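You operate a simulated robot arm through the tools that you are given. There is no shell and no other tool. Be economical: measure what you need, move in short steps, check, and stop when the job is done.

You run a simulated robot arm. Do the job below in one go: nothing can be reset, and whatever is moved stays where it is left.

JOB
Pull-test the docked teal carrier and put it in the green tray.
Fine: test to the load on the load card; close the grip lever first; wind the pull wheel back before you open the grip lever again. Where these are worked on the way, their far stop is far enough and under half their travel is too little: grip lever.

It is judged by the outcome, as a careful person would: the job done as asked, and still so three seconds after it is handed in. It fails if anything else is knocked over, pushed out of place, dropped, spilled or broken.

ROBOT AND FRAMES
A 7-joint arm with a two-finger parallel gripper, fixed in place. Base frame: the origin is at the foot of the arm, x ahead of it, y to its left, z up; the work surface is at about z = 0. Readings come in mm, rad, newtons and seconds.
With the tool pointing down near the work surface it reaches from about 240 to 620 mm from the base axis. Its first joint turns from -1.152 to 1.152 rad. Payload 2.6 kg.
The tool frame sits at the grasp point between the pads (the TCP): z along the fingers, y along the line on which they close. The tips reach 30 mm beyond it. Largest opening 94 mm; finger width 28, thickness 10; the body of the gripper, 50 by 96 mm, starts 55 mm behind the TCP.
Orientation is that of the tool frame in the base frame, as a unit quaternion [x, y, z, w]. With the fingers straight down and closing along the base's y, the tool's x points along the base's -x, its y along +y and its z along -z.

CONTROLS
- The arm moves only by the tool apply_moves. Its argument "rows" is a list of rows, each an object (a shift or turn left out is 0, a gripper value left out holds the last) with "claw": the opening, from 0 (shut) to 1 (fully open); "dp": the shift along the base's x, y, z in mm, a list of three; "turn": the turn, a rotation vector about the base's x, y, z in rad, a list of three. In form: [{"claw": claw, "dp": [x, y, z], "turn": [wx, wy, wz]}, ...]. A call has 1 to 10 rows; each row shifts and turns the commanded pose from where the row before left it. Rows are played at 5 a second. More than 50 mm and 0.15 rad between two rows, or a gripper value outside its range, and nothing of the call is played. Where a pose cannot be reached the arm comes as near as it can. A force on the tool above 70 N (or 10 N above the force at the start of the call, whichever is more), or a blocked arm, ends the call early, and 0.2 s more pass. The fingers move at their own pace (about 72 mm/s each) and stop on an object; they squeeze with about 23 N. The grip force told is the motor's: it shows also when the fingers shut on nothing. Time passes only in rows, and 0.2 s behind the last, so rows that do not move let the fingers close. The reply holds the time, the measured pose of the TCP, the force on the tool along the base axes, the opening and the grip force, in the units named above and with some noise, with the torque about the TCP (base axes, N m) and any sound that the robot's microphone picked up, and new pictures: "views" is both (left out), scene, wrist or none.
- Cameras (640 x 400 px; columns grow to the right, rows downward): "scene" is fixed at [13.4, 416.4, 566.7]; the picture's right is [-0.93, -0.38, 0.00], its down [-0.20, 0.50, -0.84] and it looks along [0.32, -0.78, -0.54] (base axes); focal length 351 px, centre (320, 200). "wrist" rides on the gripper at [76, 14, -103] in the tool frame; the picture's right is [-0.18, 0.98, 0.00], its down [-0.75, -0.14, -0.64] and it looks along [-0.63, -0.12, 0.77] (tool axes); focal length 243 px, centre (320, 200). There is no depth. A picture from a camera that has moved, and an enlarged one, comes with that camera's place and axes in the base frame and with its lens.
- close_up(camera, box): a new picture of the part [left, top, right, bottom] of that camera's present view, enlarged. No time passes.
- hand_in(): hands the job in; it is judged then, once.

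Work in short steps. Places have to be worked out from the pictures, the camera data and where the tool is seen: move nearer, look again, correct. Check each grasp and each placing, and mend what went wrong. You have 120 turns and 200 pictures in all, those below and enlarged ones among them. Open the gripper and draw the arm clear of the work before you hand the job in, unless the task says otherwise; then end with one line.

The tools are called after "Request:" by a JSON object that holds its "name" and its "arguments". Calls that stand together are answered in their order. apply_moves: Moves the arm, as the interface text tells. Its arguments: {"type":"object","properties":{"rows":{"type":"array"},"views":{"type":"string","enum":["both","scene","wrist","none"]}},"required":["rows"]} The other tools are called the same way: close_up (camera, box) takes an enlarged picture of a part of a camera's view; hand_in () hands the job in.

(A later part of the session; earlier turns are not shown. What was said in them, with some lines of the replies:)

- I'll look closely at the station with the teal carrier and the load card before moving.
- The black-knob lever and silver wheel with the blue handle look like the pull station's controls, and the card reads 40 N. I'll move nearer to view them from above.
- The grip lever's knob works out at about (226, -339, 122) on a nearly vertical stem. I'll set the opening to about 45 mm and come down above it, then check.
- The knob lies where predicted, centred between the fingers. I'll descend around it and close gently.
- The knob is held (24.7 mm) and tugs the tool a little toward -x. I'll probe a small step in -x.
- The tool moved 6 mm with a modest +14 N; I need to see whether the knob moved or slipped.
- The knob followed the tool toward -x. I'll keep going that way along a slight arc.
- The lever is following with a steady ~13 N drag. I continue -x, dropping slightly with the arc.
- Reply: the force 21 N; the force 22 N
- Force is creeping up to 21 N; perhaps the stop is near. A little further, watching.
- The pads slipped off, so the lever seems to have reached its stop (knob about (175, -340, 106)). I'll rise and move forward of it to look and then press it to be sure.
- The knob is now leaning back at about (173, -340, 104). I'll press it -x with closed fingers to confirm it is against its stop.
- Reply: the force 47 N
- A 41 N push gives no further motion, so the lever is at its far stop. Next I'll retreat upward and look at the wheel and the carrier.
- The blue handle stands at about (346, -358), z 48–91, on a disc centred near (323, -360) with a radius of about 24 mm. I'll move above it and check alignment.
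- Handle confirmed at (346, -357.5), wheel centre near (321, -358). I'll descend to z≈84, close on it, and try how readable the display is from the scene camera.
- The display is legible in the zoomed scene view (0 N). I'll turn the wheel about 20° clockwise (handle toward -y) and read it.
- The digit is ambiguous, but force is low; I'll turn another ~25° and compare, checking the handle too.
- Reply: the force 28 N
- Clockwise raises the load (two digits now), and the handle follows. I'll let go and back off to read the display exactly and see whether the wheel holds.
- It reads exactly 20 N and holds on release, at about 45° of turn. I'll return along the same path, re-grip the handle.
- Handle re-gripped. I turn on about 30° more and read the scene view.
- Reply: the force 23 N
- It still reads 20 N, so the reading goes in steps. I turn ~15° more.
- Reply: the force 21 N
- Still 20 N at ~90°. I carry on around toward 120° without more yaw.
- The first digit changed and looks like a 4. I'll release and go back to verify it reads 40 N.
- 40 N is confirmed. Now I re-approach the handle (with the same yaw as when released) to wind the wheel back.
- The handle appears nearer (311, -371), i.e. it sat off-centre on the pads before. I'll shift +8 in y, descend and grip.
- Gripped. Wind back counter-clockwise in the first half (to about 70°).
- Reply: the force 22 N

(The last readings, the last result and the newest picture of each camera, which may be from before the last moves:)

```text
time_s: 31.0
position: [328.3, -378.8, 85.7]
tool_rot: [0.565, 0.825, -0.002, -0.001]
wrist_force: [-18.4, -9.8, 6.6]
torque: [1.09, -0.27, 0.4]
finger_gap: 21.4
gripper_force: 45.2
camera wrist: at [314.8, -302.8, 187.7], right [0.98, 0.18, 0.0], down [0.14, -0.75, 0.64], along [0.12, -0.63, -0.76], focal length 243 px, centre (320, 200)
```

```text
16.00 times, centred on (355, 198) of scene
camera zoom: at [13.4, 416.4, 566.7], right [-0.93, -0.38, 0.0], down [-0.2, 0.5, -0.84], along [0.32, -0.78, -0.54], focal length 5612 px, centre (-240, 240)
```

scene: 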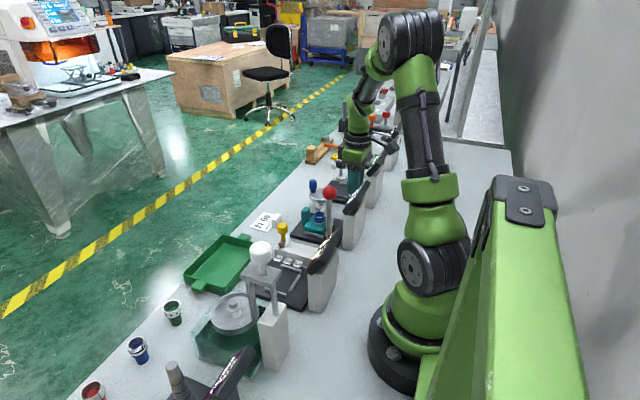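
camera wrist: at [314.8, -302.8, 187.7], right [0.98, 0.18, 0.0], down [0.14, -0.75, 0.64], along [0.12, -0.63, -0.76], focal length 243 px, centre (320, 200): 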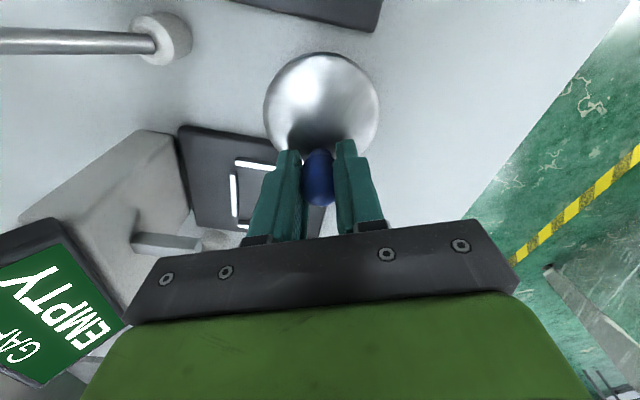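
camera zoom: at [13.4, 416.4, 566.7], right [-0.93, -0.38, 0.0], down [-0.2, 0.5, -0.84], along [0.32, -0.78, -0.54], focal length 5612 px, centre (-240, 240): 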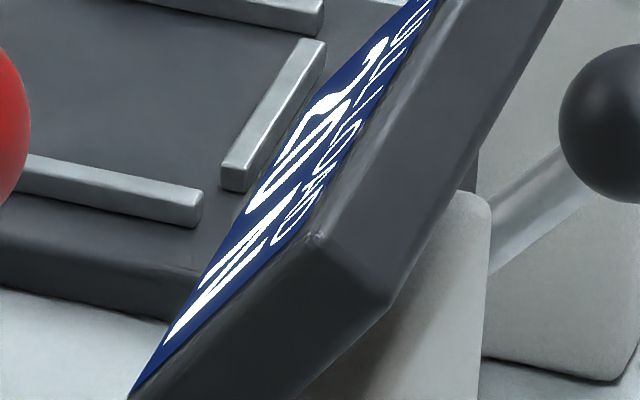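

The load is down to 20 N. I continue winding back to the starting angle.

Request:
{"name": "apply_moves", "arguments": {"rows": [{"dp": [3.1, 1.3, 0], "turn": [0, 0, 0.15]}, {"dp": [2.8, 1.8, 0], "turn": [0, 0, 0.15]}, {"dp": [2.5, 2.2, 0], "turn": [0, 0, 0.15]}, {"dp": [2.1, 2.6, 0], "turn": [0, 0, 0.15]}, {"dp": [1.8, 2.8, 0], "turn": [0, 0, 0.15]}, {"dp": [1.4, 3.0, 0], "turn": [0, 0, 0.15]}, {"dp": [1.0, 3.6, 0], "turn": [0, 0, 0.15]}, {"dp": [0.4, 4, 0], "turn": [0, 0, 0.1]}, {}], "views": "wrist"}}

Request:
{"name": "close_up", "arguments": {"camera": "scene", "box": [335, 185, 375, 210]}}

```text
time_s: 33.0
position: [344.9, -356.3, 85.1]
tool_rot: [0.024, 1.0, -0.002, 0.002]
wrist_force: [12.2, -21.0, -2.7]
torque: [0.78, -0.43, -0.41]
finger_gap: 21.8
gripper_force: 45.0
camera wrist: at [270.1, -338.9, 187.9], right [0.23, 0.97, 0.0], down [0.74, -0.18, 0.65], along [0.63, -0.15, -0.76], focal length 243 px, centre (320, 200)
```

wrist: 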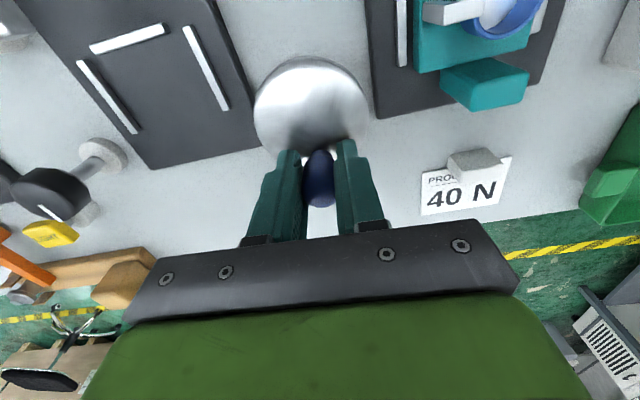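

```text
16.00 times, centred on (355, 198) of scene
camera zoom: at [13.4, 416.4, 566.7], right [-0.93, -0.38, 0.0], down [-0.2, 0.5, -0.84], along [0.32, -0.78, -0.54], focal length 5612 px, centre (-240, 240)
```

zoom: 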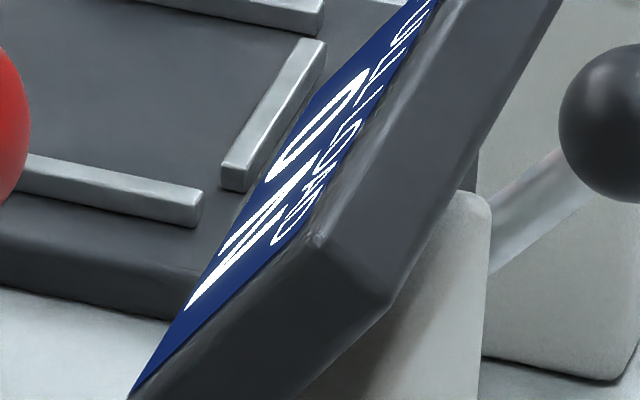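

Back to a single-digit 0 with the handle pushing against its stop. I release and move back toward the lever to confirm.

Request:
{"name": "apply_moves", "arguments": {"rows": [{"claw": 0.45}, {}, {"dp": [0, 0, 45]}, {"dp": [-30, 0, 45], "turn": [0, 0, 0.05]}, {"dp": [-40, 5, 30]}, {"dp": [-40, 5, 10]}, {"dp": [0, 5, 0]}, {}], "views": "wrist"}}

Request:
{"name": "close_up", "arguments": {"camera": "wrist", "box": [280, 0, 540, 180]}}

```text
refused: row 4 steps farther than a row can; nothing moved
```

```text
2.22 times, centred on (410, 90) of wrist
camera zoom: at [270.1, -338.9, 187.9], right [0.23, 0.97, 0.0], down [0.74, -0.18, 0.65], along [0.63, -0.15, -0.76], focal length 539 px, centre (120, 444)
```

zoom: 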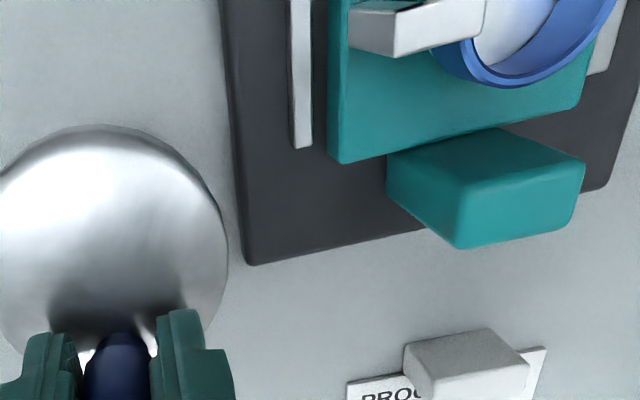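

The one row was too long; I resend it with shorter steps.

Request:
{"name": "apply_moves", "arguments": {"rows": [{"claw": 0.45}, {}, {"dp": [0, 0, 45]}, {"dp": [-20, 0, 40], "turn": [0, 0, 0.05]}, {"dp": [-35, 5, 30]}, {"dp": [-40, 5, 15]}, {"dp": [-15, 5, 0]}, {}], "views": "wrist"}}

Request:
{"name": "close_up", "arguments": {"camera": "wrist", "box": [280, 0, 540, 180]}}

```text
time_s: 34.8
position: [234.2, -343.4, 214.3]
tool_rot: [-0.001, 1.0, 0.0, 0.0]
wrist_force: [0.7, -0.4, 0.5]
torque: [-0.03, 0.0, 0.02]
finger_gap: 42.1
gripper_force: 0.0
camera wrist: at [157.2, -328.0, 317.2], right [0.18, 0.98, 0.0], down [0.75, -0.14, 0.64], along [0.63, -0.12, -0.77], focal length 243 px, centre (320, 200)
```

wrist: 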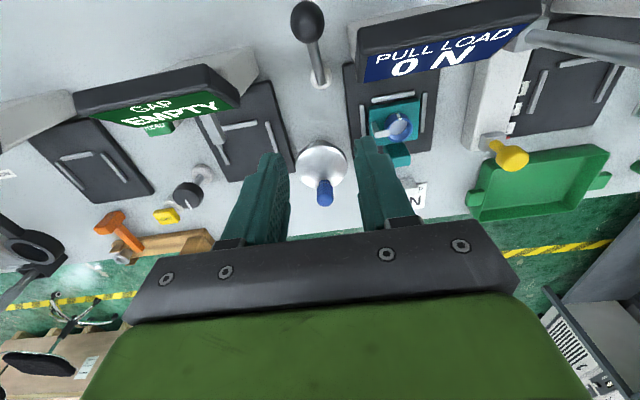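

```text
2.22 times, centred on (410, 90) of wrist
camera zoom: at [157.2, -328.0, 317.2], right [0.18, 0.98, 0.0], down [0.75, -0.14, 0.64], along [0.63, -0.12, -0.77], focal length 539 px, centre (120, 444)
```

zoom: 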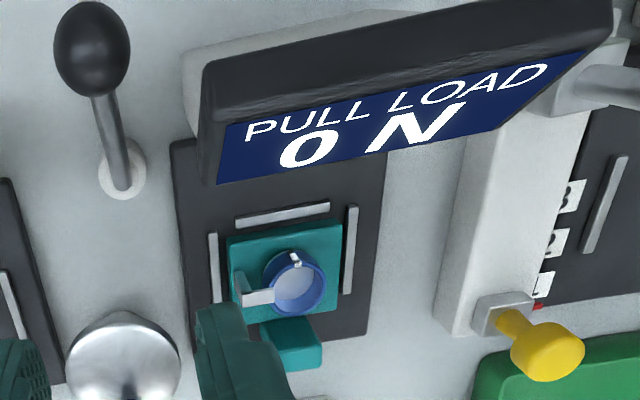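

The wheel is back at 0 N. Now I close the fingers and go behind the lever knob to push it forward (+x) to open.

Request:
{"name": "apply_moves", "arguments": {"rows": [{"claw": 0, "dp": [-45, 2, 0]}, {"dp": [-45, 1, 0]}, {"dp": [-6, 0, -20]}, {"dp": [0, 0, -40]}, {"dp": [0, 0, -40]}, {}], "views": "wrist"}}

Request:
{"name": "close_up", "arguments": {"camera": "scene", "box": [320, 120, 440, 220]}}

```text
time_s: 36.2
position: [137.1, -338.7, 113.5]
tool_rot: [0.001, 1.0, 0.0, 0.0]
wrist_force: [1.1, 0.0, -0.2]
torque: [0.0, -0.03, 0.0]
finger_gap: 0.1
gripper_force: 22.8
camera wrist: at [61.0, -324.3, 216.4], right [0.19, 0.98, 0.0], down [0.75, -0.14, 0.64], along [0.63, -0.12, -0.77], focal length 243 px, centre (320, 200)
```

wrist: 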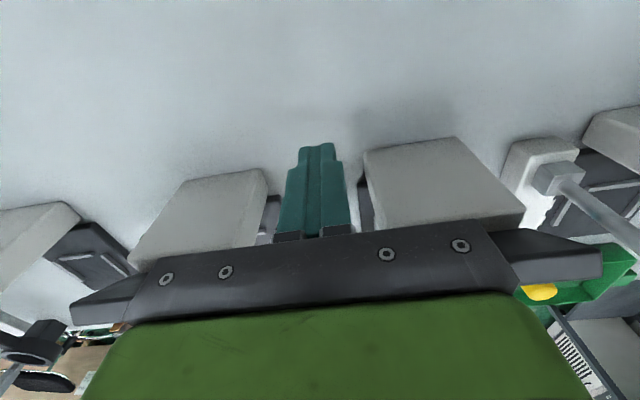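

```text
4.00 times, centred on (380, 170) of scene
camera zoom: at [13.4, 416.4, 566.7], right [-0.93, -0.38, 0.0], down [-0.2, 0.5, -0.84], along [0.32, -0.78, -0.54], focal length 1403 px, centre (80, 320)
```

zoom: 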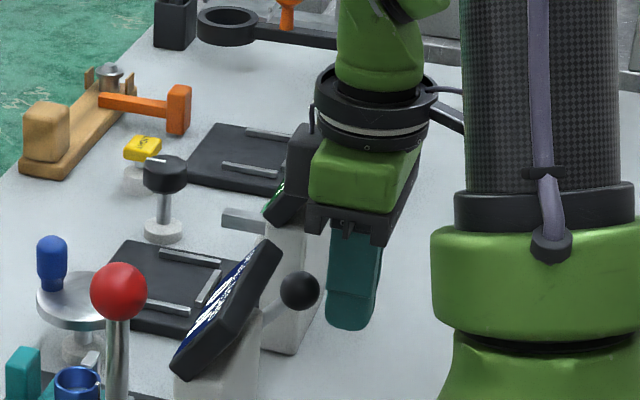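

The closed fingers are right behind the knob. I push +x in small steps.

Request:
{"name": "apply_moves", "arguments": {"rows": [{"dp": [9, 0, 0]}, {"dp": [9, 0, 0]}, {"dp": [9, 0, 2]}, {"dp": [9, 0, 2]}, {"dp": [8, 0, 1]}, {"dp": [8, 0, 0]}, {}], "views": "none"}}

Request:
{"name": "close_up", "arguments": {"camera": "scene", "box": [320, 140, 420, 220]}}

```text
time_s: 37.8
position: [190.8, -339.5, 121.1]
tool_rot: [0.0, 1.0, 0.0, 0.0]
wrist_force: [0.2, -0.4, 0.0]
torque: [0.0, 0.02, -0.03]
finger_gap: 0.0
gripper_force: 23.0
```

```text
5.00 times, centred on (370, 180) of scene
camera zoom: at [13.4, 416.4, 566.7], right [-0.93, -0.38, 0.0], down [-0.2, 0.5, -0.84], along [0.32, -0.78, -0.54], focal length 1754 px, centre (70, 300)
```

zoom: 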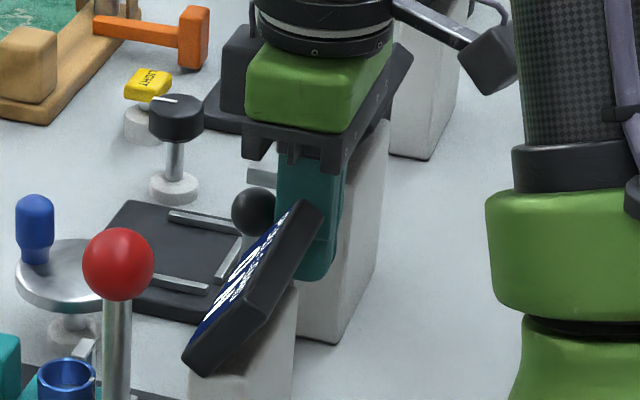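

The knob is now near (221, -340, 121). I push a little further to meet its stop.

Request:
{"name": "apply_moves", "arguments": {"rows": [{"dp": [5, 0, 0]}, {"dp": [5, 0, 0]}, {"dp": [5, 0, 0]}, {"dp": [4, 0, 0]}, {}], "views": "none"}}

Request:
{"name": "close_up", "arguments": {"camera": "scene", "box": [320, 140, 420, 220]}}

```text
time_s: 39.0
position: [201.0, -341.0, 119.5]
tool_rot: [0.007, 1.0, 0.002, -0.007]
wrist_force: [-59.4, 19.6, 23.9]
torque: [0.0, -0.4, 0.33]
finger_gap: 0.0
gripper_force: 23.0
```

```text
5.00 times, centred on (370, 180) of scene
camera zoom: at [13.3, 416.5, 566.6], right [-0.93, -0.38, 0.0], down [-0.2, 0.5, -0.84], along [0.32, -0.78, -0.54], focal length 1754 px, centre (70, 300)
```

zoom: 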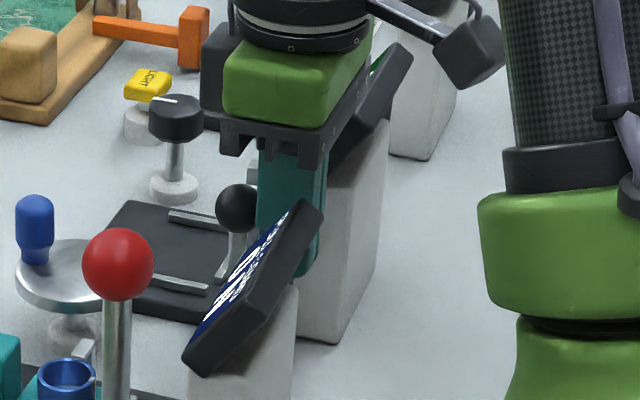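

59 N of resistance at knob x≈227: the lever is fully open again. I back off, rise, and look at the carrier.

Request:
{"name": "apply_moves", "arguments": {"rows": [{"dp": [-18, 0, 5]}, {"dp": [0, 0, 45]}, {"dp": [0, 0, 45]}, {"dp": [20, 20, 20]}, {"claw": 0.5, "dp": [30, 25, 0]}, {"dp": [30, 20, 0]}, {"dp": [0, 13, 0]}, {}], "views": "both"}}

Request:
{"name": "close_up", "arguments": {"camera": "wrist", "box": [220, 20, 480, 200]}}

Request:
{"name": "close_up", "arguments": {"camera": "scene", "box": [290, 180, 380, 250]}}

```text
time_s: 40.8
position: [269.9, -261.9, 236.0]
tool_rot: [0.001, 1.0, 0.0, 0.0]
wrist_force: [0.4, -0.4, -1.0]
torque: [0.02, -0.01, 0.0]
finger_gap: 46.9
gripper_force: 0.1
camera wrist: at [194.1, -247.1, 338.7], right [0.19, 0.98, 0.0], down [0.75, -0.14, 0.64], along [0.63, -0.12, -0.77], focal length 243 px, centre (320, 200)
```

scene: 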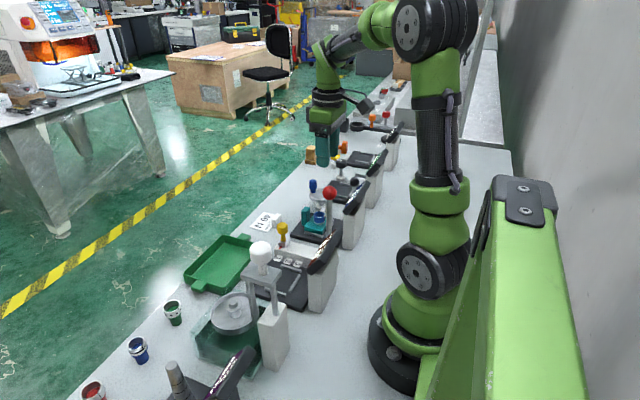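
wrist: 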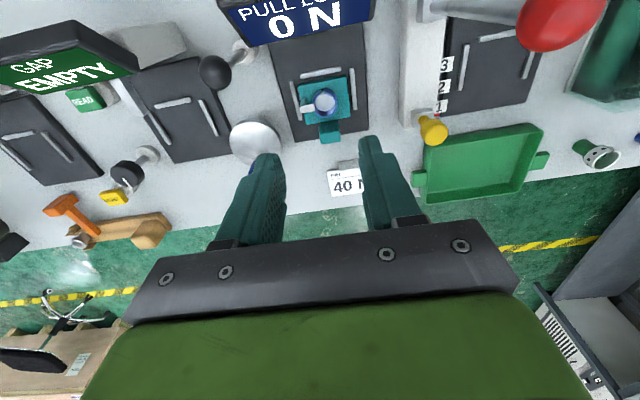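

```text
2.22 times, centred on (350, 110) of wrist
camera zoom: at [194.1, -247.1, 338.7], right [0.19, 0.98, 0.0], down [0.75, -0.14, 0.64], along [0.63, -0.12, -0.77], focal length 539 px, centre (253, 400)
```

zoom: 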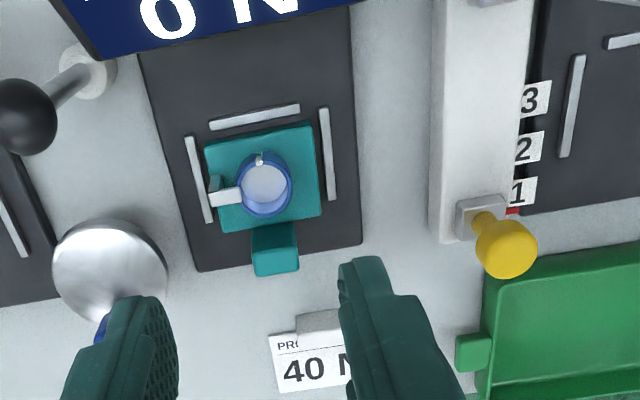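

```text
5.71 times, centred on (335, 215) of scene
camera zoom: at [13.4, 416.4, 566.7], right [-0.93, -0.38, 0.0], down [-0.2, 0.5, -0.84], along [0.32, -0.78, -0.54], focal length 2004 px, centre (234, 114)
```

zoom: 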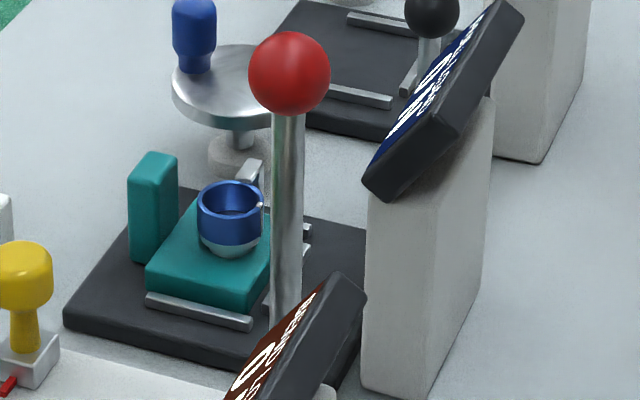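

The lever is open and the load shows 0. The carrier's upright tab is at about (327, -259), top z≈66, 23 mm wide in y; I'll move above it and check.

Request:
{"name": "apply_moves", "arguments": {"rows": [{"dp": [30, 1, -30]}, {"dp": [30, 2, -30]}, {"dp": [0, 0, -36]}, {}], "views": "wrist"}}

Request:
{"name": "close_up", "arguments": {"camera": "wrist", "box": [220, 40, 480, 220]}}

```text
time_s: 41.8
position: [332.2, -257.6, 140.1]
tool_rot: [0.001, 1.0, -0.001, 0.0]
wrist_force: [0.7, -0.2, 0.0]
torque: [0.0, 0.02, -0.01]
finger_gap: 47.2
gripper_force: 0.0
camera wrist: at [256.3, -243.5, 242.7], right [0.19, 0.98, 0.0], down [0.75, -0.14, 0.64], along [0.63, -0.12, -0.77], focal length 243 px, centre (320, 200)
```

wrist: 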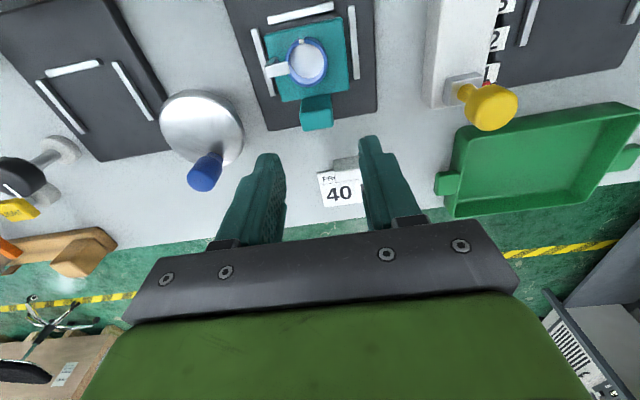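

```text
2.22 times, centred on (350, 130) of wrist
camera zoom: at [256.3, -243.5, 242.7], right [0.19, 0.98, 0.0], down [0.75, -0.14, 0.64], along [0.63, -0.12, -0.77], focal length 539 px, centre (253, 356)
```

zoom: 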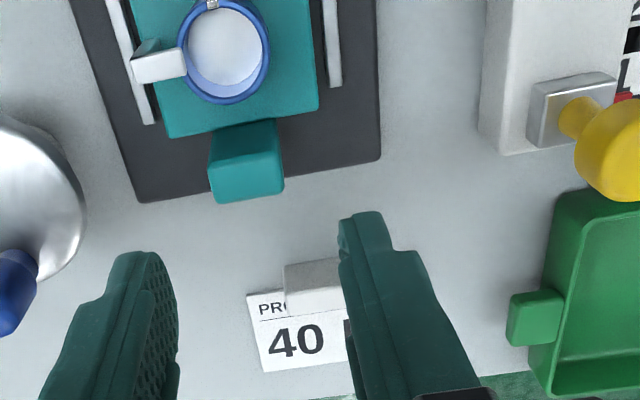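

Tab confirmed at (326, -258.5). I descend slightly forward of it so the fingers clear the carrier body, and grip.

Request:
{"name": "apply_moves", "arguments": {"rows": [{"dp": [2, -0.5, -30]}, {"dp": [0, 0, -30]}, {"dp": [0, 0, -19]}, {"claw": 0}, {}, {}], "views": "both"}}

Request:
{"name": "close_up", "arguments": {"camera": "scene", "box": [280, 170, 380, 250]}}

```text
time_s: 43.2
position: [332.2, -258.2, 59.8]
tool_rot: [0.001, 1.0, 0.0, 0.0]
wrist_force: [-0.1, -0.4, -0.3]
torque: [0.0, -0.1, -0.01]
finger_gap: 29.8
gripper_force: 22.6
camera wrist: at [256.9, -243.6, 162.6], right [0.19, 0.98, 0.0], down [0.75, -0.14, 0.64], along [0.63, -0.12, -0.77], focal length 243 px, centre (320, 200)
```

scene: 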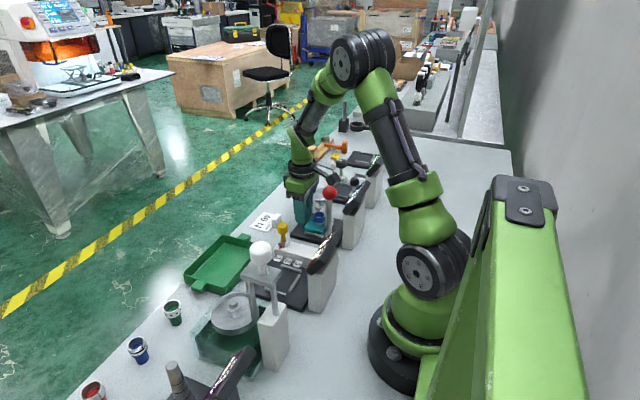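
wrist: 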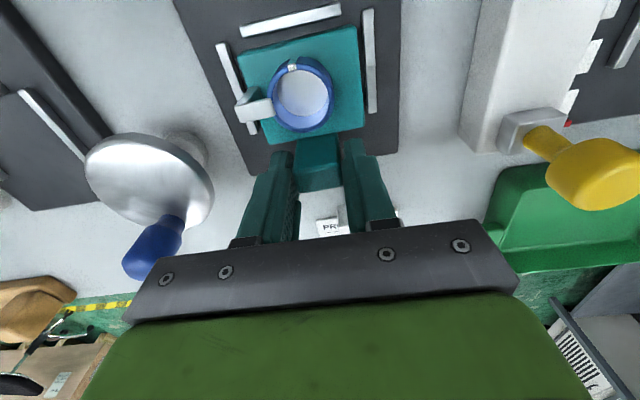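

```text
5.00 times, centred on (330, 210) of scene
camera zoom: at [13.4, 416.4, 566.7], right [-0.93, -0.38, 0.0], down [-0.2, 0.5, -0.84], along [0.32, -0.78, -0.54], focal length 1754 px, centre (270, 150)
```

zoom: 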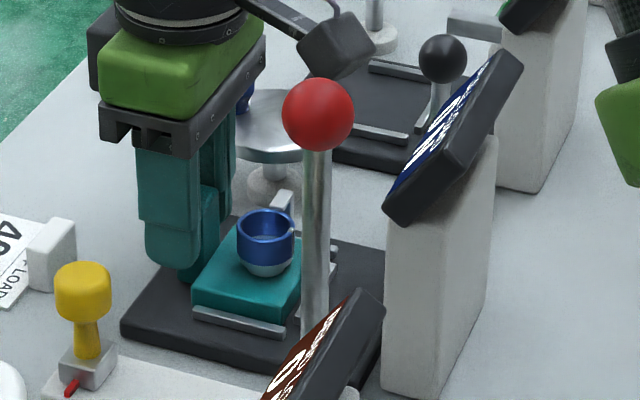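

The fingers hold the tab (29.8 mm). I lift slowly 15 mm and check the load and whether everything comes free.

Request:
{"name": "apply_moves", "arguments": {"rows": [{"dp": [0, 0, 5]}, {"dp": [0, 0, 5]}, {"dp": [0, 0, 5]}, {}], "views": "wrist"}}

Request:
{"name": "close_up", "arguments": {"camera": "scene", "box": [280, 170, 380, 250]}}

```text
time_s: 44.2
position: [333.1, -258.0, 74.4]
tool_rot: [0.0, 1.0, 0.0, 0.0]
wrist_force: [-0.3, -0.2, -0.1]
torque: [0.03, -0.07, -0.02]
finger_gap: 25.4
gripper_force: 23.4
camera wrist: at [257.3, -243.5, 177.7], right [0.18, 0.98, 0.0], down [0.75, -0.14, 0.64], along [0.63, -0.12, -0.77], focal length 243 px, centre (320, 200)
```

wrist: 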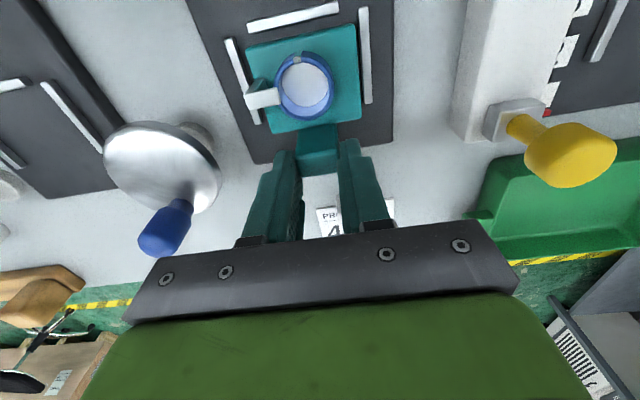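

```text
5.00 times, centred on (330, 210) of scene
camera zoom: at [13.4, 416.4, 566.7], right [-0.93, -0.38, 0.0], down [-0.2, 0.5, -0.84], along [0.32, -0.78, -0.54], focal length 1754 px, centre (270, 150)
```

zoom: 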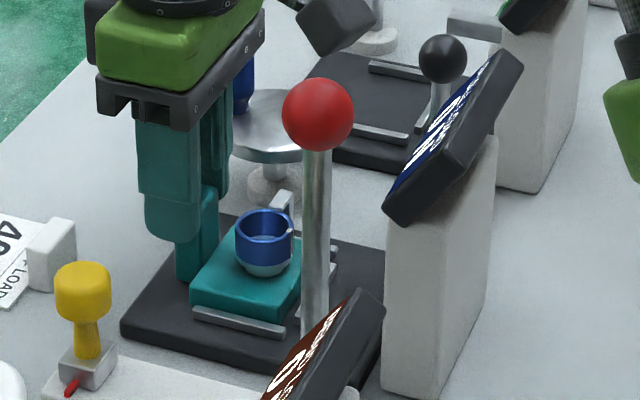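

The fingers slid off: the tab is nearer x≈323 so I only caught its edge. I open, shift -8 mm in x, lower to z≈66 and grip again.

Request:
{"name": "apply_moves", "arguments": {"rows": [{"claw": 0.5}, {}, {"dp": [-9, 0, 0]}, {"dp": [0, 0, -5]}, {"dp": [0, 0, -5]}, {"claw": 0}, {}, {}], "views": "wrist"}}

Request:
{"name": "close_up", "arguments": {"camera": "scene", "box": [280, 170, 380, 250]}}

```text
time_s: 46.0
position: [323.5, -257.6, 65.3]
tool_rot: [0.001, 1.0, 0.0, 0.0]
wrist_force: [-0.1, -0.2, 2.0]
torque: [0.01, -0.1, -0.03]
finger_gap: 25.8
gripper_force: 23.6
camera wrist: at [248.5, -243.4, 167.6], right [0.19, 0.98, 0.0], down [0.75, -0.14, 0.64], along [0.63, -0.12, -0.77], focal length 243 px, centre (320, 200)
```

wrist: 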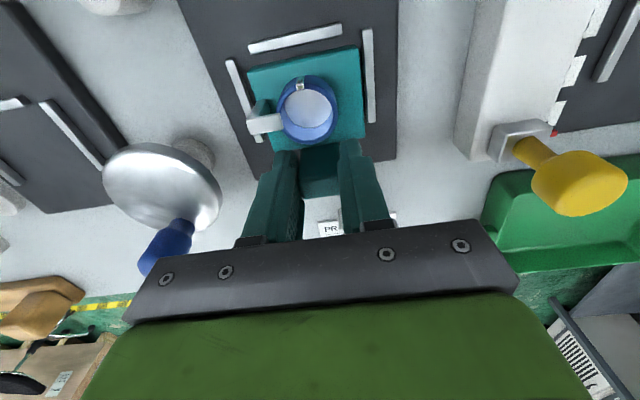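

```text
5.00 times, centred on (330, 210) of scene
camera zoom: at [13.4, 416.4, 566.7], right [-0.93, -0.38, 0.0], down [-0.2, 0.5, -0.84], along [0.32, -0.78, -0.54], focal length 1754 px, centre (270, 150)
```

zoom: 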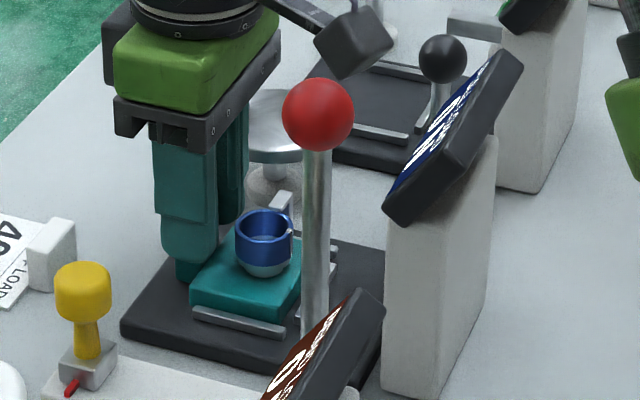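

Request:
{"name": "close_up", "arguments": {"camera": "wrist", "box": [240, 100, 400, 220]}}

Request:
{"name": "apply_moves", "arguments": {"rows": [{}, {"dp": [0, 0, 4]}, {"dp": [0, 0, 4]}, {}], "views": "wrist"}}

```text
3.33 times, centred on (320, 160) of wrist
camera zoom: at [248.5, -243.4, 167.6], right [0.19, 0.98, 0.0], down [0.75, -0.14, 0.64], along [0.63, -0.12, -0.77], focal length 809 px, centre (320, 333)
```

zoom: 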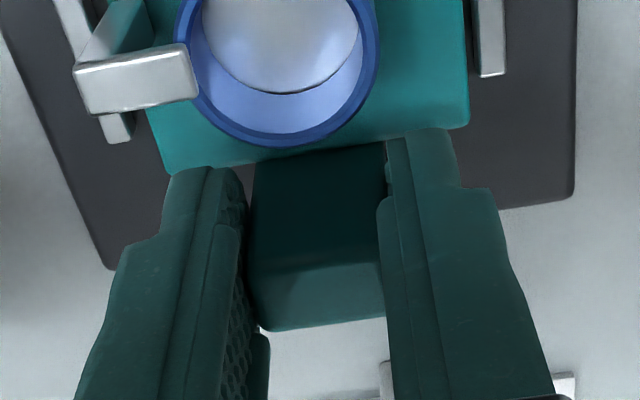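

```text
time_s: 47.0
position: [324.3, -258.6, 72.5]
tool_rot: [0.001, 1.0, 0.0, 0.001]
wrist_force: [0.5, -1.4, -0.6]
torque: [-0.04, -0.04, 0.0]
finger_gap: 25.5
gripper_force: 22.9
camera wrist: at [249.1, -243.0, 175.8], right [0.18, 0.98, 0.0], down [0.75, -0.14, 0.64], along [0.63, -0.12, -0.77], focal length 243 px, centre (320, 200)
```

wrist: 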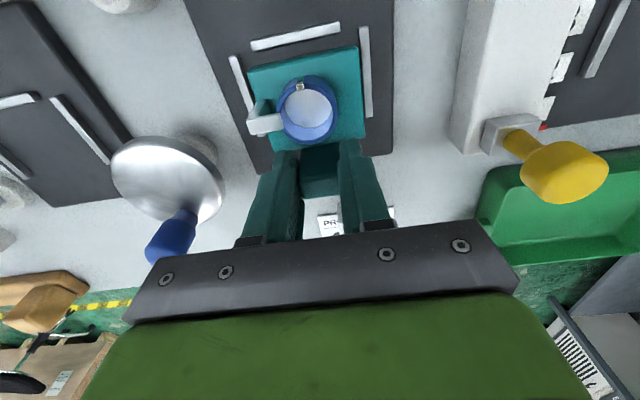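

The carrier appears to stay with the gripper now; check in the scene view.

Request:
{"name": "close_up", "arguments": {"camera": "scene", "box": [280, 170, 380, 250]}}

```text
5.00 times, centred on (330, 210) of scene
camera zoom: at [13.4, 416.4, 566.7], right [-0.93, -0.38, 0.0], down [-0.2, 0.5, -0.84], along [0.32, -0.78, -0.54], focal length 1754 px, centre (270, 150)
```

zoom: 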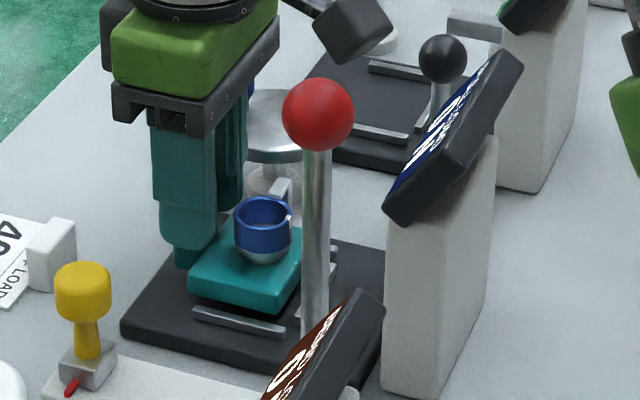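

It's lifted cleanly, cup and all. I raise it further, then carry it out in +x, well clear of the knobs.

Request:
{"name": "apply_moves", "arguments": {"rows": [{"dp": [0, 0, 15]}, {"dp": [0, 0, 20]}, {"dp": [0, 0, 20]}, {"dp": [0, 0, 20]}, {"dp": [10, 0, 15]}, {"dp": [20, 0, 10]}, {"dp": [25, 0, 0]}, {"dp": [25, 0, 0]}, {"dp": [20, 0, 0]}, {}], "views": "both"}}

```text
time_s: 49.2
position: [423.5, -256.6, 172.1]
tool_rot: [0.001, 1.0, 0.001, 0.001]
wrist_force: [0.3, -0.4, -1.5]
torque: [-0.01, -0.06, 0.01]
finger_gap: 26.0
gripper_force: 22.7
camera wrist: at [348.0, -242.9, 275.1], right [0.19, 0.98, 0.0], down [0.75, -0.14, 0.64], along [0.63, -0.12, -0.77], focal length 243 px, centre (320, 200)
```

scene: 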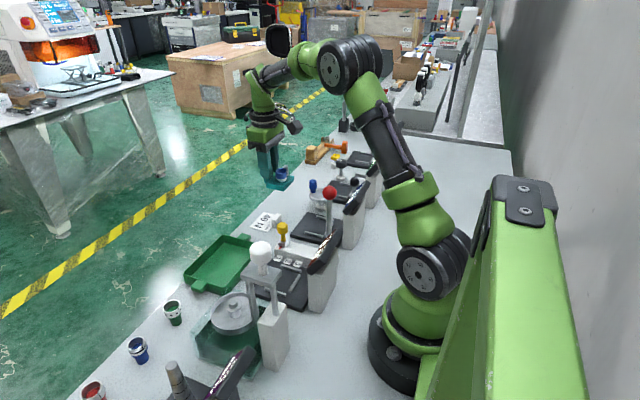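
wrist: 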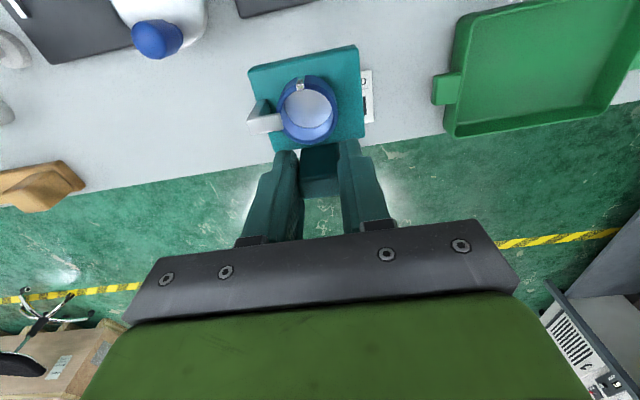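

The tray spans about x 385–491, y -120–23. I carry the carrier to above its centre (tool at ≈(465, -49)).

Request:
{"name": "apply_moves", "arguments": {"rows": [{"dp": [10, 20, 0]}, {"dp": [10, 28, 0]}, {"dp": [10, 28, 0]}, {"dp": [8, 28, 0]}, {"dp": [4, 28, 0]}, {"dp": [0, 28, 0]}, {"dp": [0, 26, 0]}, {"dp": [0, 20, 0]}, {}], "views": "both"}}

```text
time_s: 51.2
position: [467.4, -51.3, 174.3]
tool_rot: [0.001, 1.0, 0.0, 0.0]
wrist_force: [0.1, -0.2, -1.6]
torque: [-0.03, -0.05, -0.01]
finger_gap: 25.7
gripper_force: 22.6
camera wrist: at [391.0, -36.5, 276.6], right [0.19, 0.98, 0.0], down [0.75, -0.14, 0.64], along [0.63, -0.12, -0.77], focal length 243 px, centre (320, 200)
```

scene: 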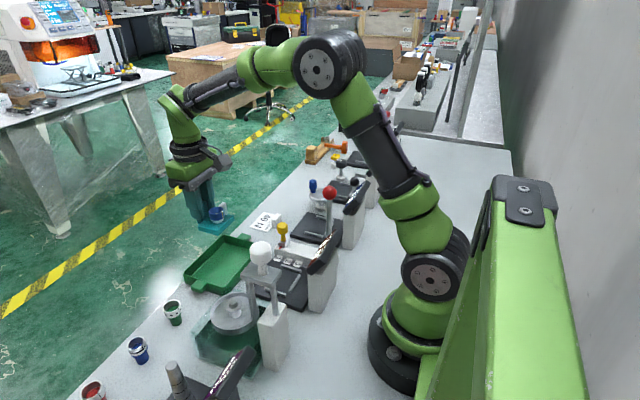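
wrist: 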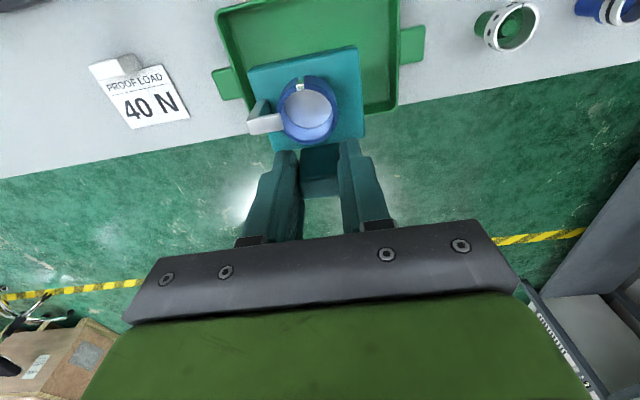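

The tray centre is about (439, -52), so the carrier will sit well inside. I lower it to just above the floor.

Request:
{"name": "apply_moves", "arguments": {"rows": [{"dp": [-3, 0, -20]}, {"dp": [0, 0, -25]}, {"dp": [0, 0, -25]}, {"dp": [0, 0, -20]}, {"dp": [0, 0, -12]}, {}], "views": "both"}}

Request:
{"name": "close_up", "arguments": {"camera": "scene", "box": [160, 190, 280, 300]}}

```text
time_s: 52.6
position: [463.7, -52.5, 69.9]
tool_rot: [0.001, 1.0, 0.0, 0.0]
wrist_force: [-0.7, 0.3, -1.5]
torque: [-0.01, -0.03, 0.01]
finger_gap: 25.8
gripper_force: 22.5
camera wrist: at [388.0, -37.5, 172.4], right [0.19, 0.98, 0.0], down [0.75, -0.14, 0.64], along [0.63, -0.12, -0.77], focal length 243 px, centre (320, 200)
```

scene: 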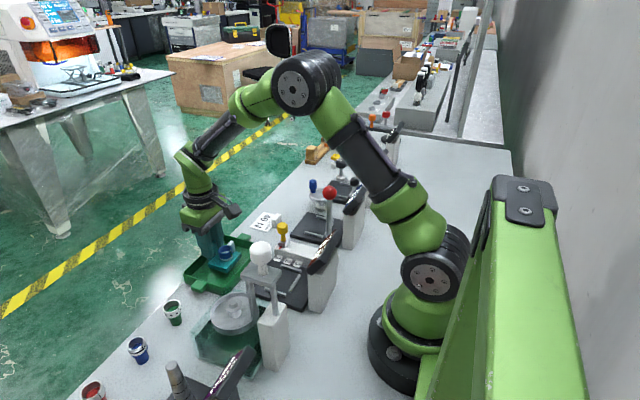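
wrist: 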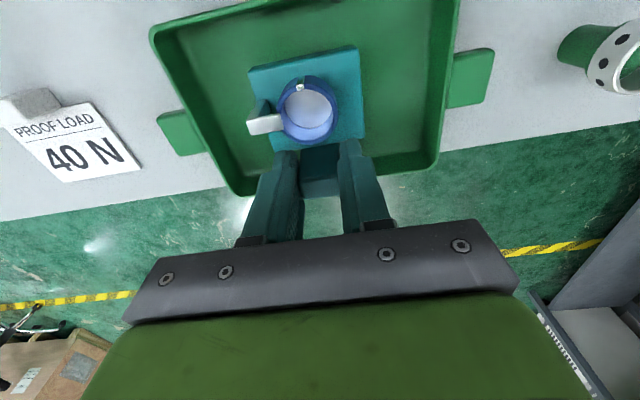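

```text
3.64 times, centred on (220, 245) of scene
camera zoom: at [13.4, 416.4, 566.7], right [-0.93, -0.38, 0.0], down [-0.2, 0.5, -0.84], along [0.32, -0.78, -0.54], focal length 1275 px, centre (684, 36)
```

zoom: 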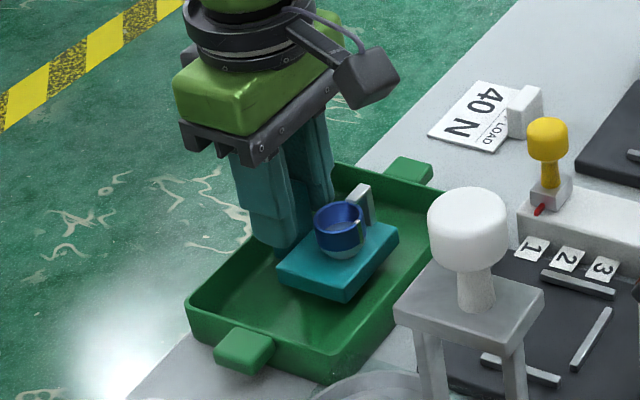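

It's over the tray interior. I lower in small steps until contact.

Request:
{"name": "apply_moves", "arguments": {"rows": [{"dp": [-2, 0, -3]}, {"dp": [0, 0, -3]}, {"dp": [0, 0, -2]}, {}], "views": "none"}}

Request:
{"name": "close_up", "arguments": {"camera": "scene", "box": [180, 220, 260, 290]}}

```text
time_s: 53.6
position: [461.4, -51.9, 63.5]
tool_rot: [0.001, 1.0, -0.001, 0.0]
wrist_force: [-0.3, 0.0, -1.8]
torque: [-0.01, -0.03, 0.0]
finger_gap: 25.6
gripper_force: 22.9
```

```text
5.71 times, centred on (220, 255) of scene
camera zoom: at [13.4, 416.4, 566.7], right [-0.93, -0.38, 0.0], down [-0.2, 0.5, -0.84], along [0.32, -0.78, -0.54], focal length 2004 px, centre (891, -114)
```

zoom: 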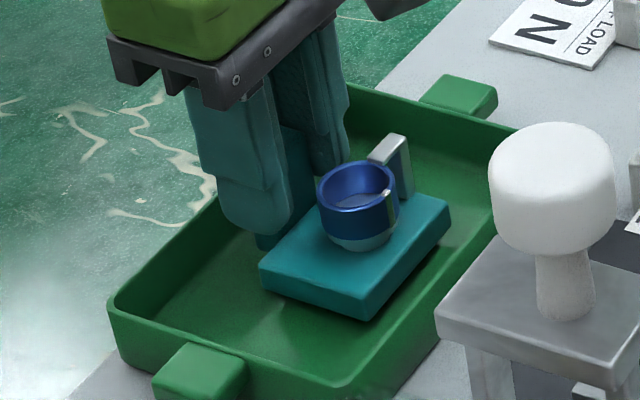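

Request:
{"name": "apply_moves", "arguments": {"rows": [{"dp": [0, 0, -2]}, {"dp": [0, 0, -2]}, {}], "views": "none"}}

Request:
{"name": "apply_moves", "arguments": {"rows": [{"dp": [0, 0, -1.5]}, {"dp": [0, 0, -1]}, {}], "views": "none"}}

Request:
{"name": "close_up", "arguments": {"camera": "scene", "box": [180, 220, 260, 290]}}

```text
time_s: 54.4
position: [460.4, -50.8, 58.2]
tool_rot: [0.0, 1.0, -0.001, -0.001]
wrist_force: [-0.5, -0.1, -1.2]
torque: [0.0, -0.01, -0.03]
finger_gap: 25.8
gripper_force: 22.7
```

```text
time_s: 55.2
position: [461.9, -52.1, 55.8]
tool_rot: [0.001, 1.0, 0.0, 0.0]
wrist_force: [-1.0, -0.1, -2.0]
torque: [-0.01, -0.02, 0.03]
finger_gap: 25.9
gripper_force: 23.3
```

```text
5.71 times, centred on (220, 255) of scene
camera zoom: at [13.4, 416.4, 566.7], right [-0.93, -0.38, 0.0], down [-0.2, 0.5, -0.84], along [0.32, -0.78, -0.54], focal length 2004 px, centre (891, -114)
```

zoom: 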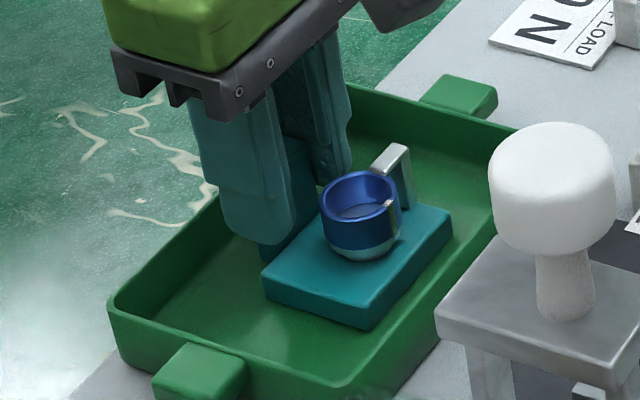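

No contact yet; continue down in small steps.

Request:
{"name": "apply_moves", "arguments": {"rows": [{"dp": [0, 0, -1.5]}, {"dp": [0, 0, -1.5]}, {}], "views": "none"}}

Request:
{"name": "apply_moves", "arguments": {"rows": [{"dp": [0, 0, -1]}, {"dp": [0, 0, -1]}, {}], "views": "none"}}

Request:
{"name": "close_up", "arguments": {"camera": "scene", "box": [180, 220, 260, 290]}}

```text
time_s: 56.0
position: [465.1, -53.0, 55.6]
tool_rot: [0.0, 1.0, 0.0, 0.004]
wrist_force: [-8.2, 0.1, 34.1]
torque: [0.06, 0.23, -0.06]
finger_gap: 25.8
gripper_force: 22.8
```

```text
time_s: 56.8
position: [463.8, -52.2, 56.1]
tool_rot: [-0.001, 1.0, -0.001, 0.004]
wrist_force: [-4.1, 1.1, 41.5]
torque: [0.07, 0.02, 0.01]
finger_gap: 25.7
gripper_force: 22.4
```

```text
5.71 times, centred on (220, 255) of scene
camera zoom: at [13.2, 416.4, 566.7], right [-0.93, -0.38, 0.0], down [-0.2, 0.5, -0.84], along [0.32, -0.78, -0.54], focal length 2004 px, centre (891, -114)
```

zoom: 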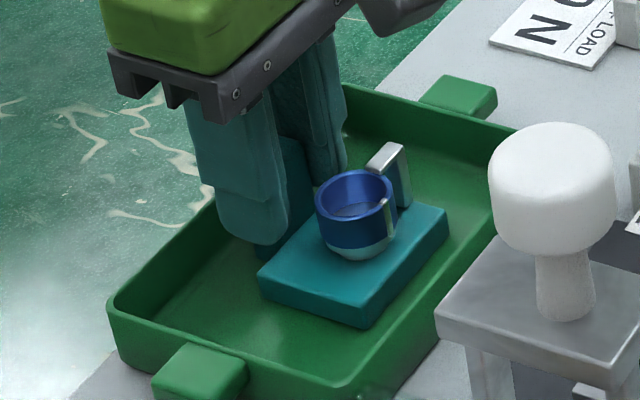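

Firm contact (about 40 N up): the carrier is on the tray floor. I ease off 3 mm and open.

Request:
{"name": "apply_moves", "arguments": {"rows": [{"dp": [0, 0, 1.5]}, {"dp": [0, 0, 1.5]}, {}, {"claw": 0.3}, {"claw": 0.5}, {}], "views": "wrist"}}

Request:
{"name": "close_up", "arguments": {"camera": "scene", "box": [180, 220, 260, 290]}}

```text
time_s: 58.2
position: [460.8, -52.2, 53.8]
tool_rot: [0.001, 1.0, 0.0, -0.001]
wrist_force: [0.5, 0.2, -0.6]
torque: [0.0, 0.0, -0.02]
finger_gap: 47.3
gripper_force: 0.1
camera wrist: at [385.2, -37.7, 156.7], right [0.19, 0.98, 0.0], down [0.75, -0.14, 0.64], along [0.63, -0.12, -0.77], focal length 243 px, centre (320, 200)
```

wrist: 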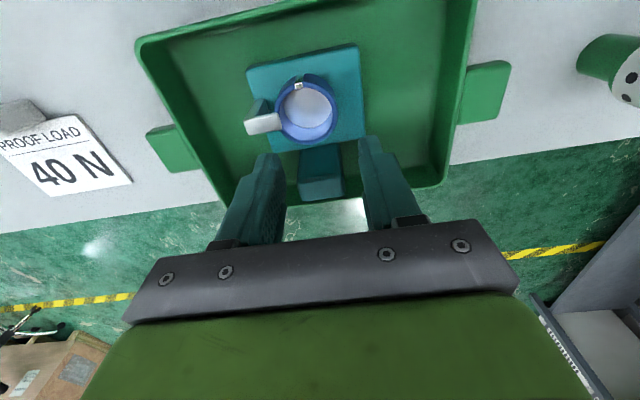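

```text
5.71 times, centred on (220, 255) of scene
camera zoom: at [13.4, 416.4, 566.7], right [-0.93, -0.38, 0.0], down [-0.2, 0.5, -0.84], along [0.32, -0.78, -0.54], focal length 2004 px, centre (891, -114)
```

zoom: 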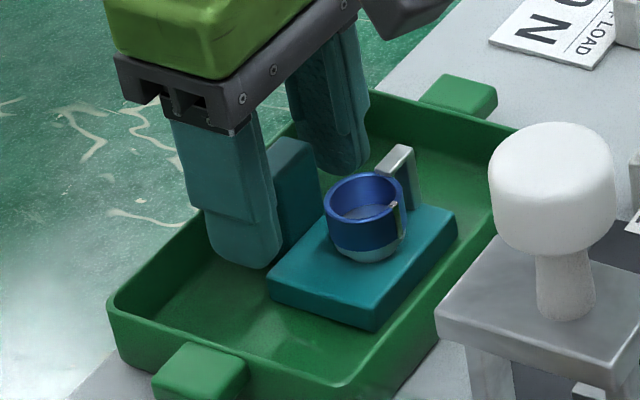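

The carrier stands flat in the tray and is released. I rise straight up and withdraw.

Request:
{"name": "apply_moves", "arguments": {"rows": [{"dp": [0, 0, 30]}, {"dp": [0, 0, 45]}, {"dp": [0, 0, 45]}, {"dp": [0, 0, 45]}, {"dp": [0, 0, 40]}, {}], "views": "both"}}

Request:
{"name": "close_up", "arguments": {"camera": "scene", "box": [180, 130, 400, 300]}}

```text
time_s: 59.6
position: [460.9, -52.8, 259.6]
tool_rot: [0.001, 1.0, 0.0, 0.0]
wrist_force: [-0.6, -0.5, -0.4]
torque: [-0.03, 0.01, -0.02]
finger_gap: 47.1
gripper_force: 0.1
camera wrist: at [385.4, -37.7, 362.5], right [0.19, 0.98, 0.0], down [0.75, -0.14, 0.64], along [0.63, -0.12, -0.77], focal length 243 px, centre (320, 200)
```

scene: 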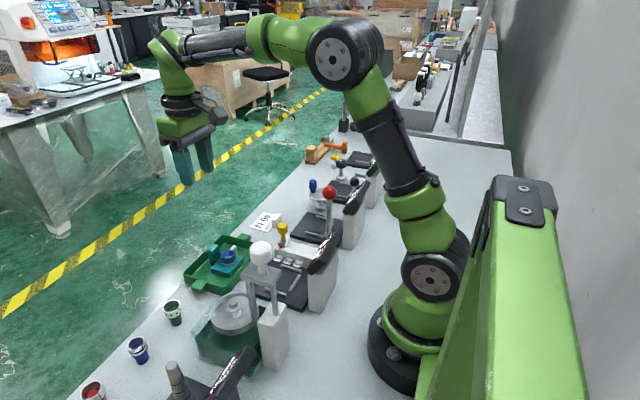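
wrist: 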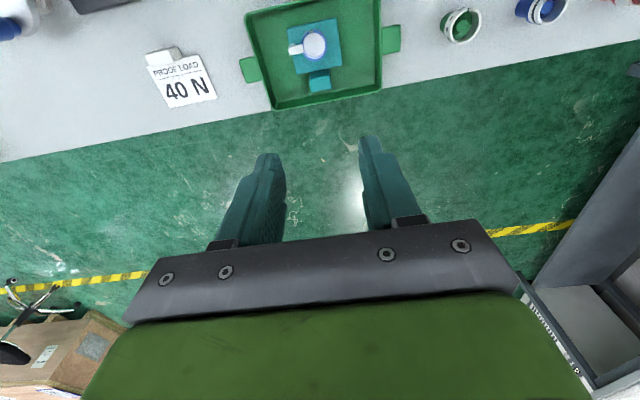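

```text
2.35 times, centred on (290, 215) of scene
camera zoom: at [13.4, 416.4, 566.7], right [-0.93, -0.38, 0.0], down [-0.2, 0.5, -0.84], along [0.32, -0.78, -0.54], focal length 825 px, centre (391, 165)
```

zoom: 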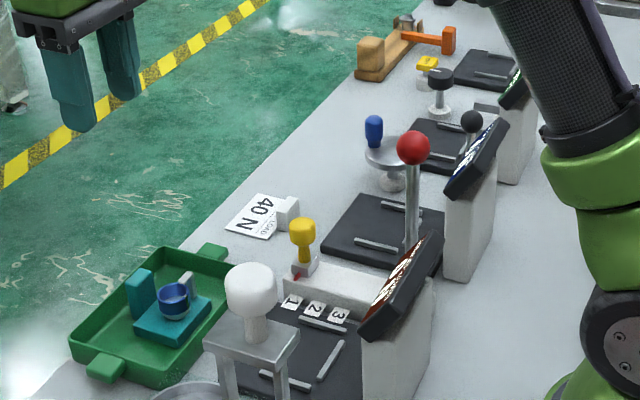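

The carrier sits in the green tray, the lever is open, the wheel is wound back, nothing else has moved and the arm is clear. I'm handing in.

Request:
{"name": "hand_in", "arguments": {}}

```text
The job is handed in.
```

The teal carrier was pull-tested to 40 N with the grip lever closed, the wheel was wound back to 0 N before the lever was opened, and the carrier now sits in the green tray.
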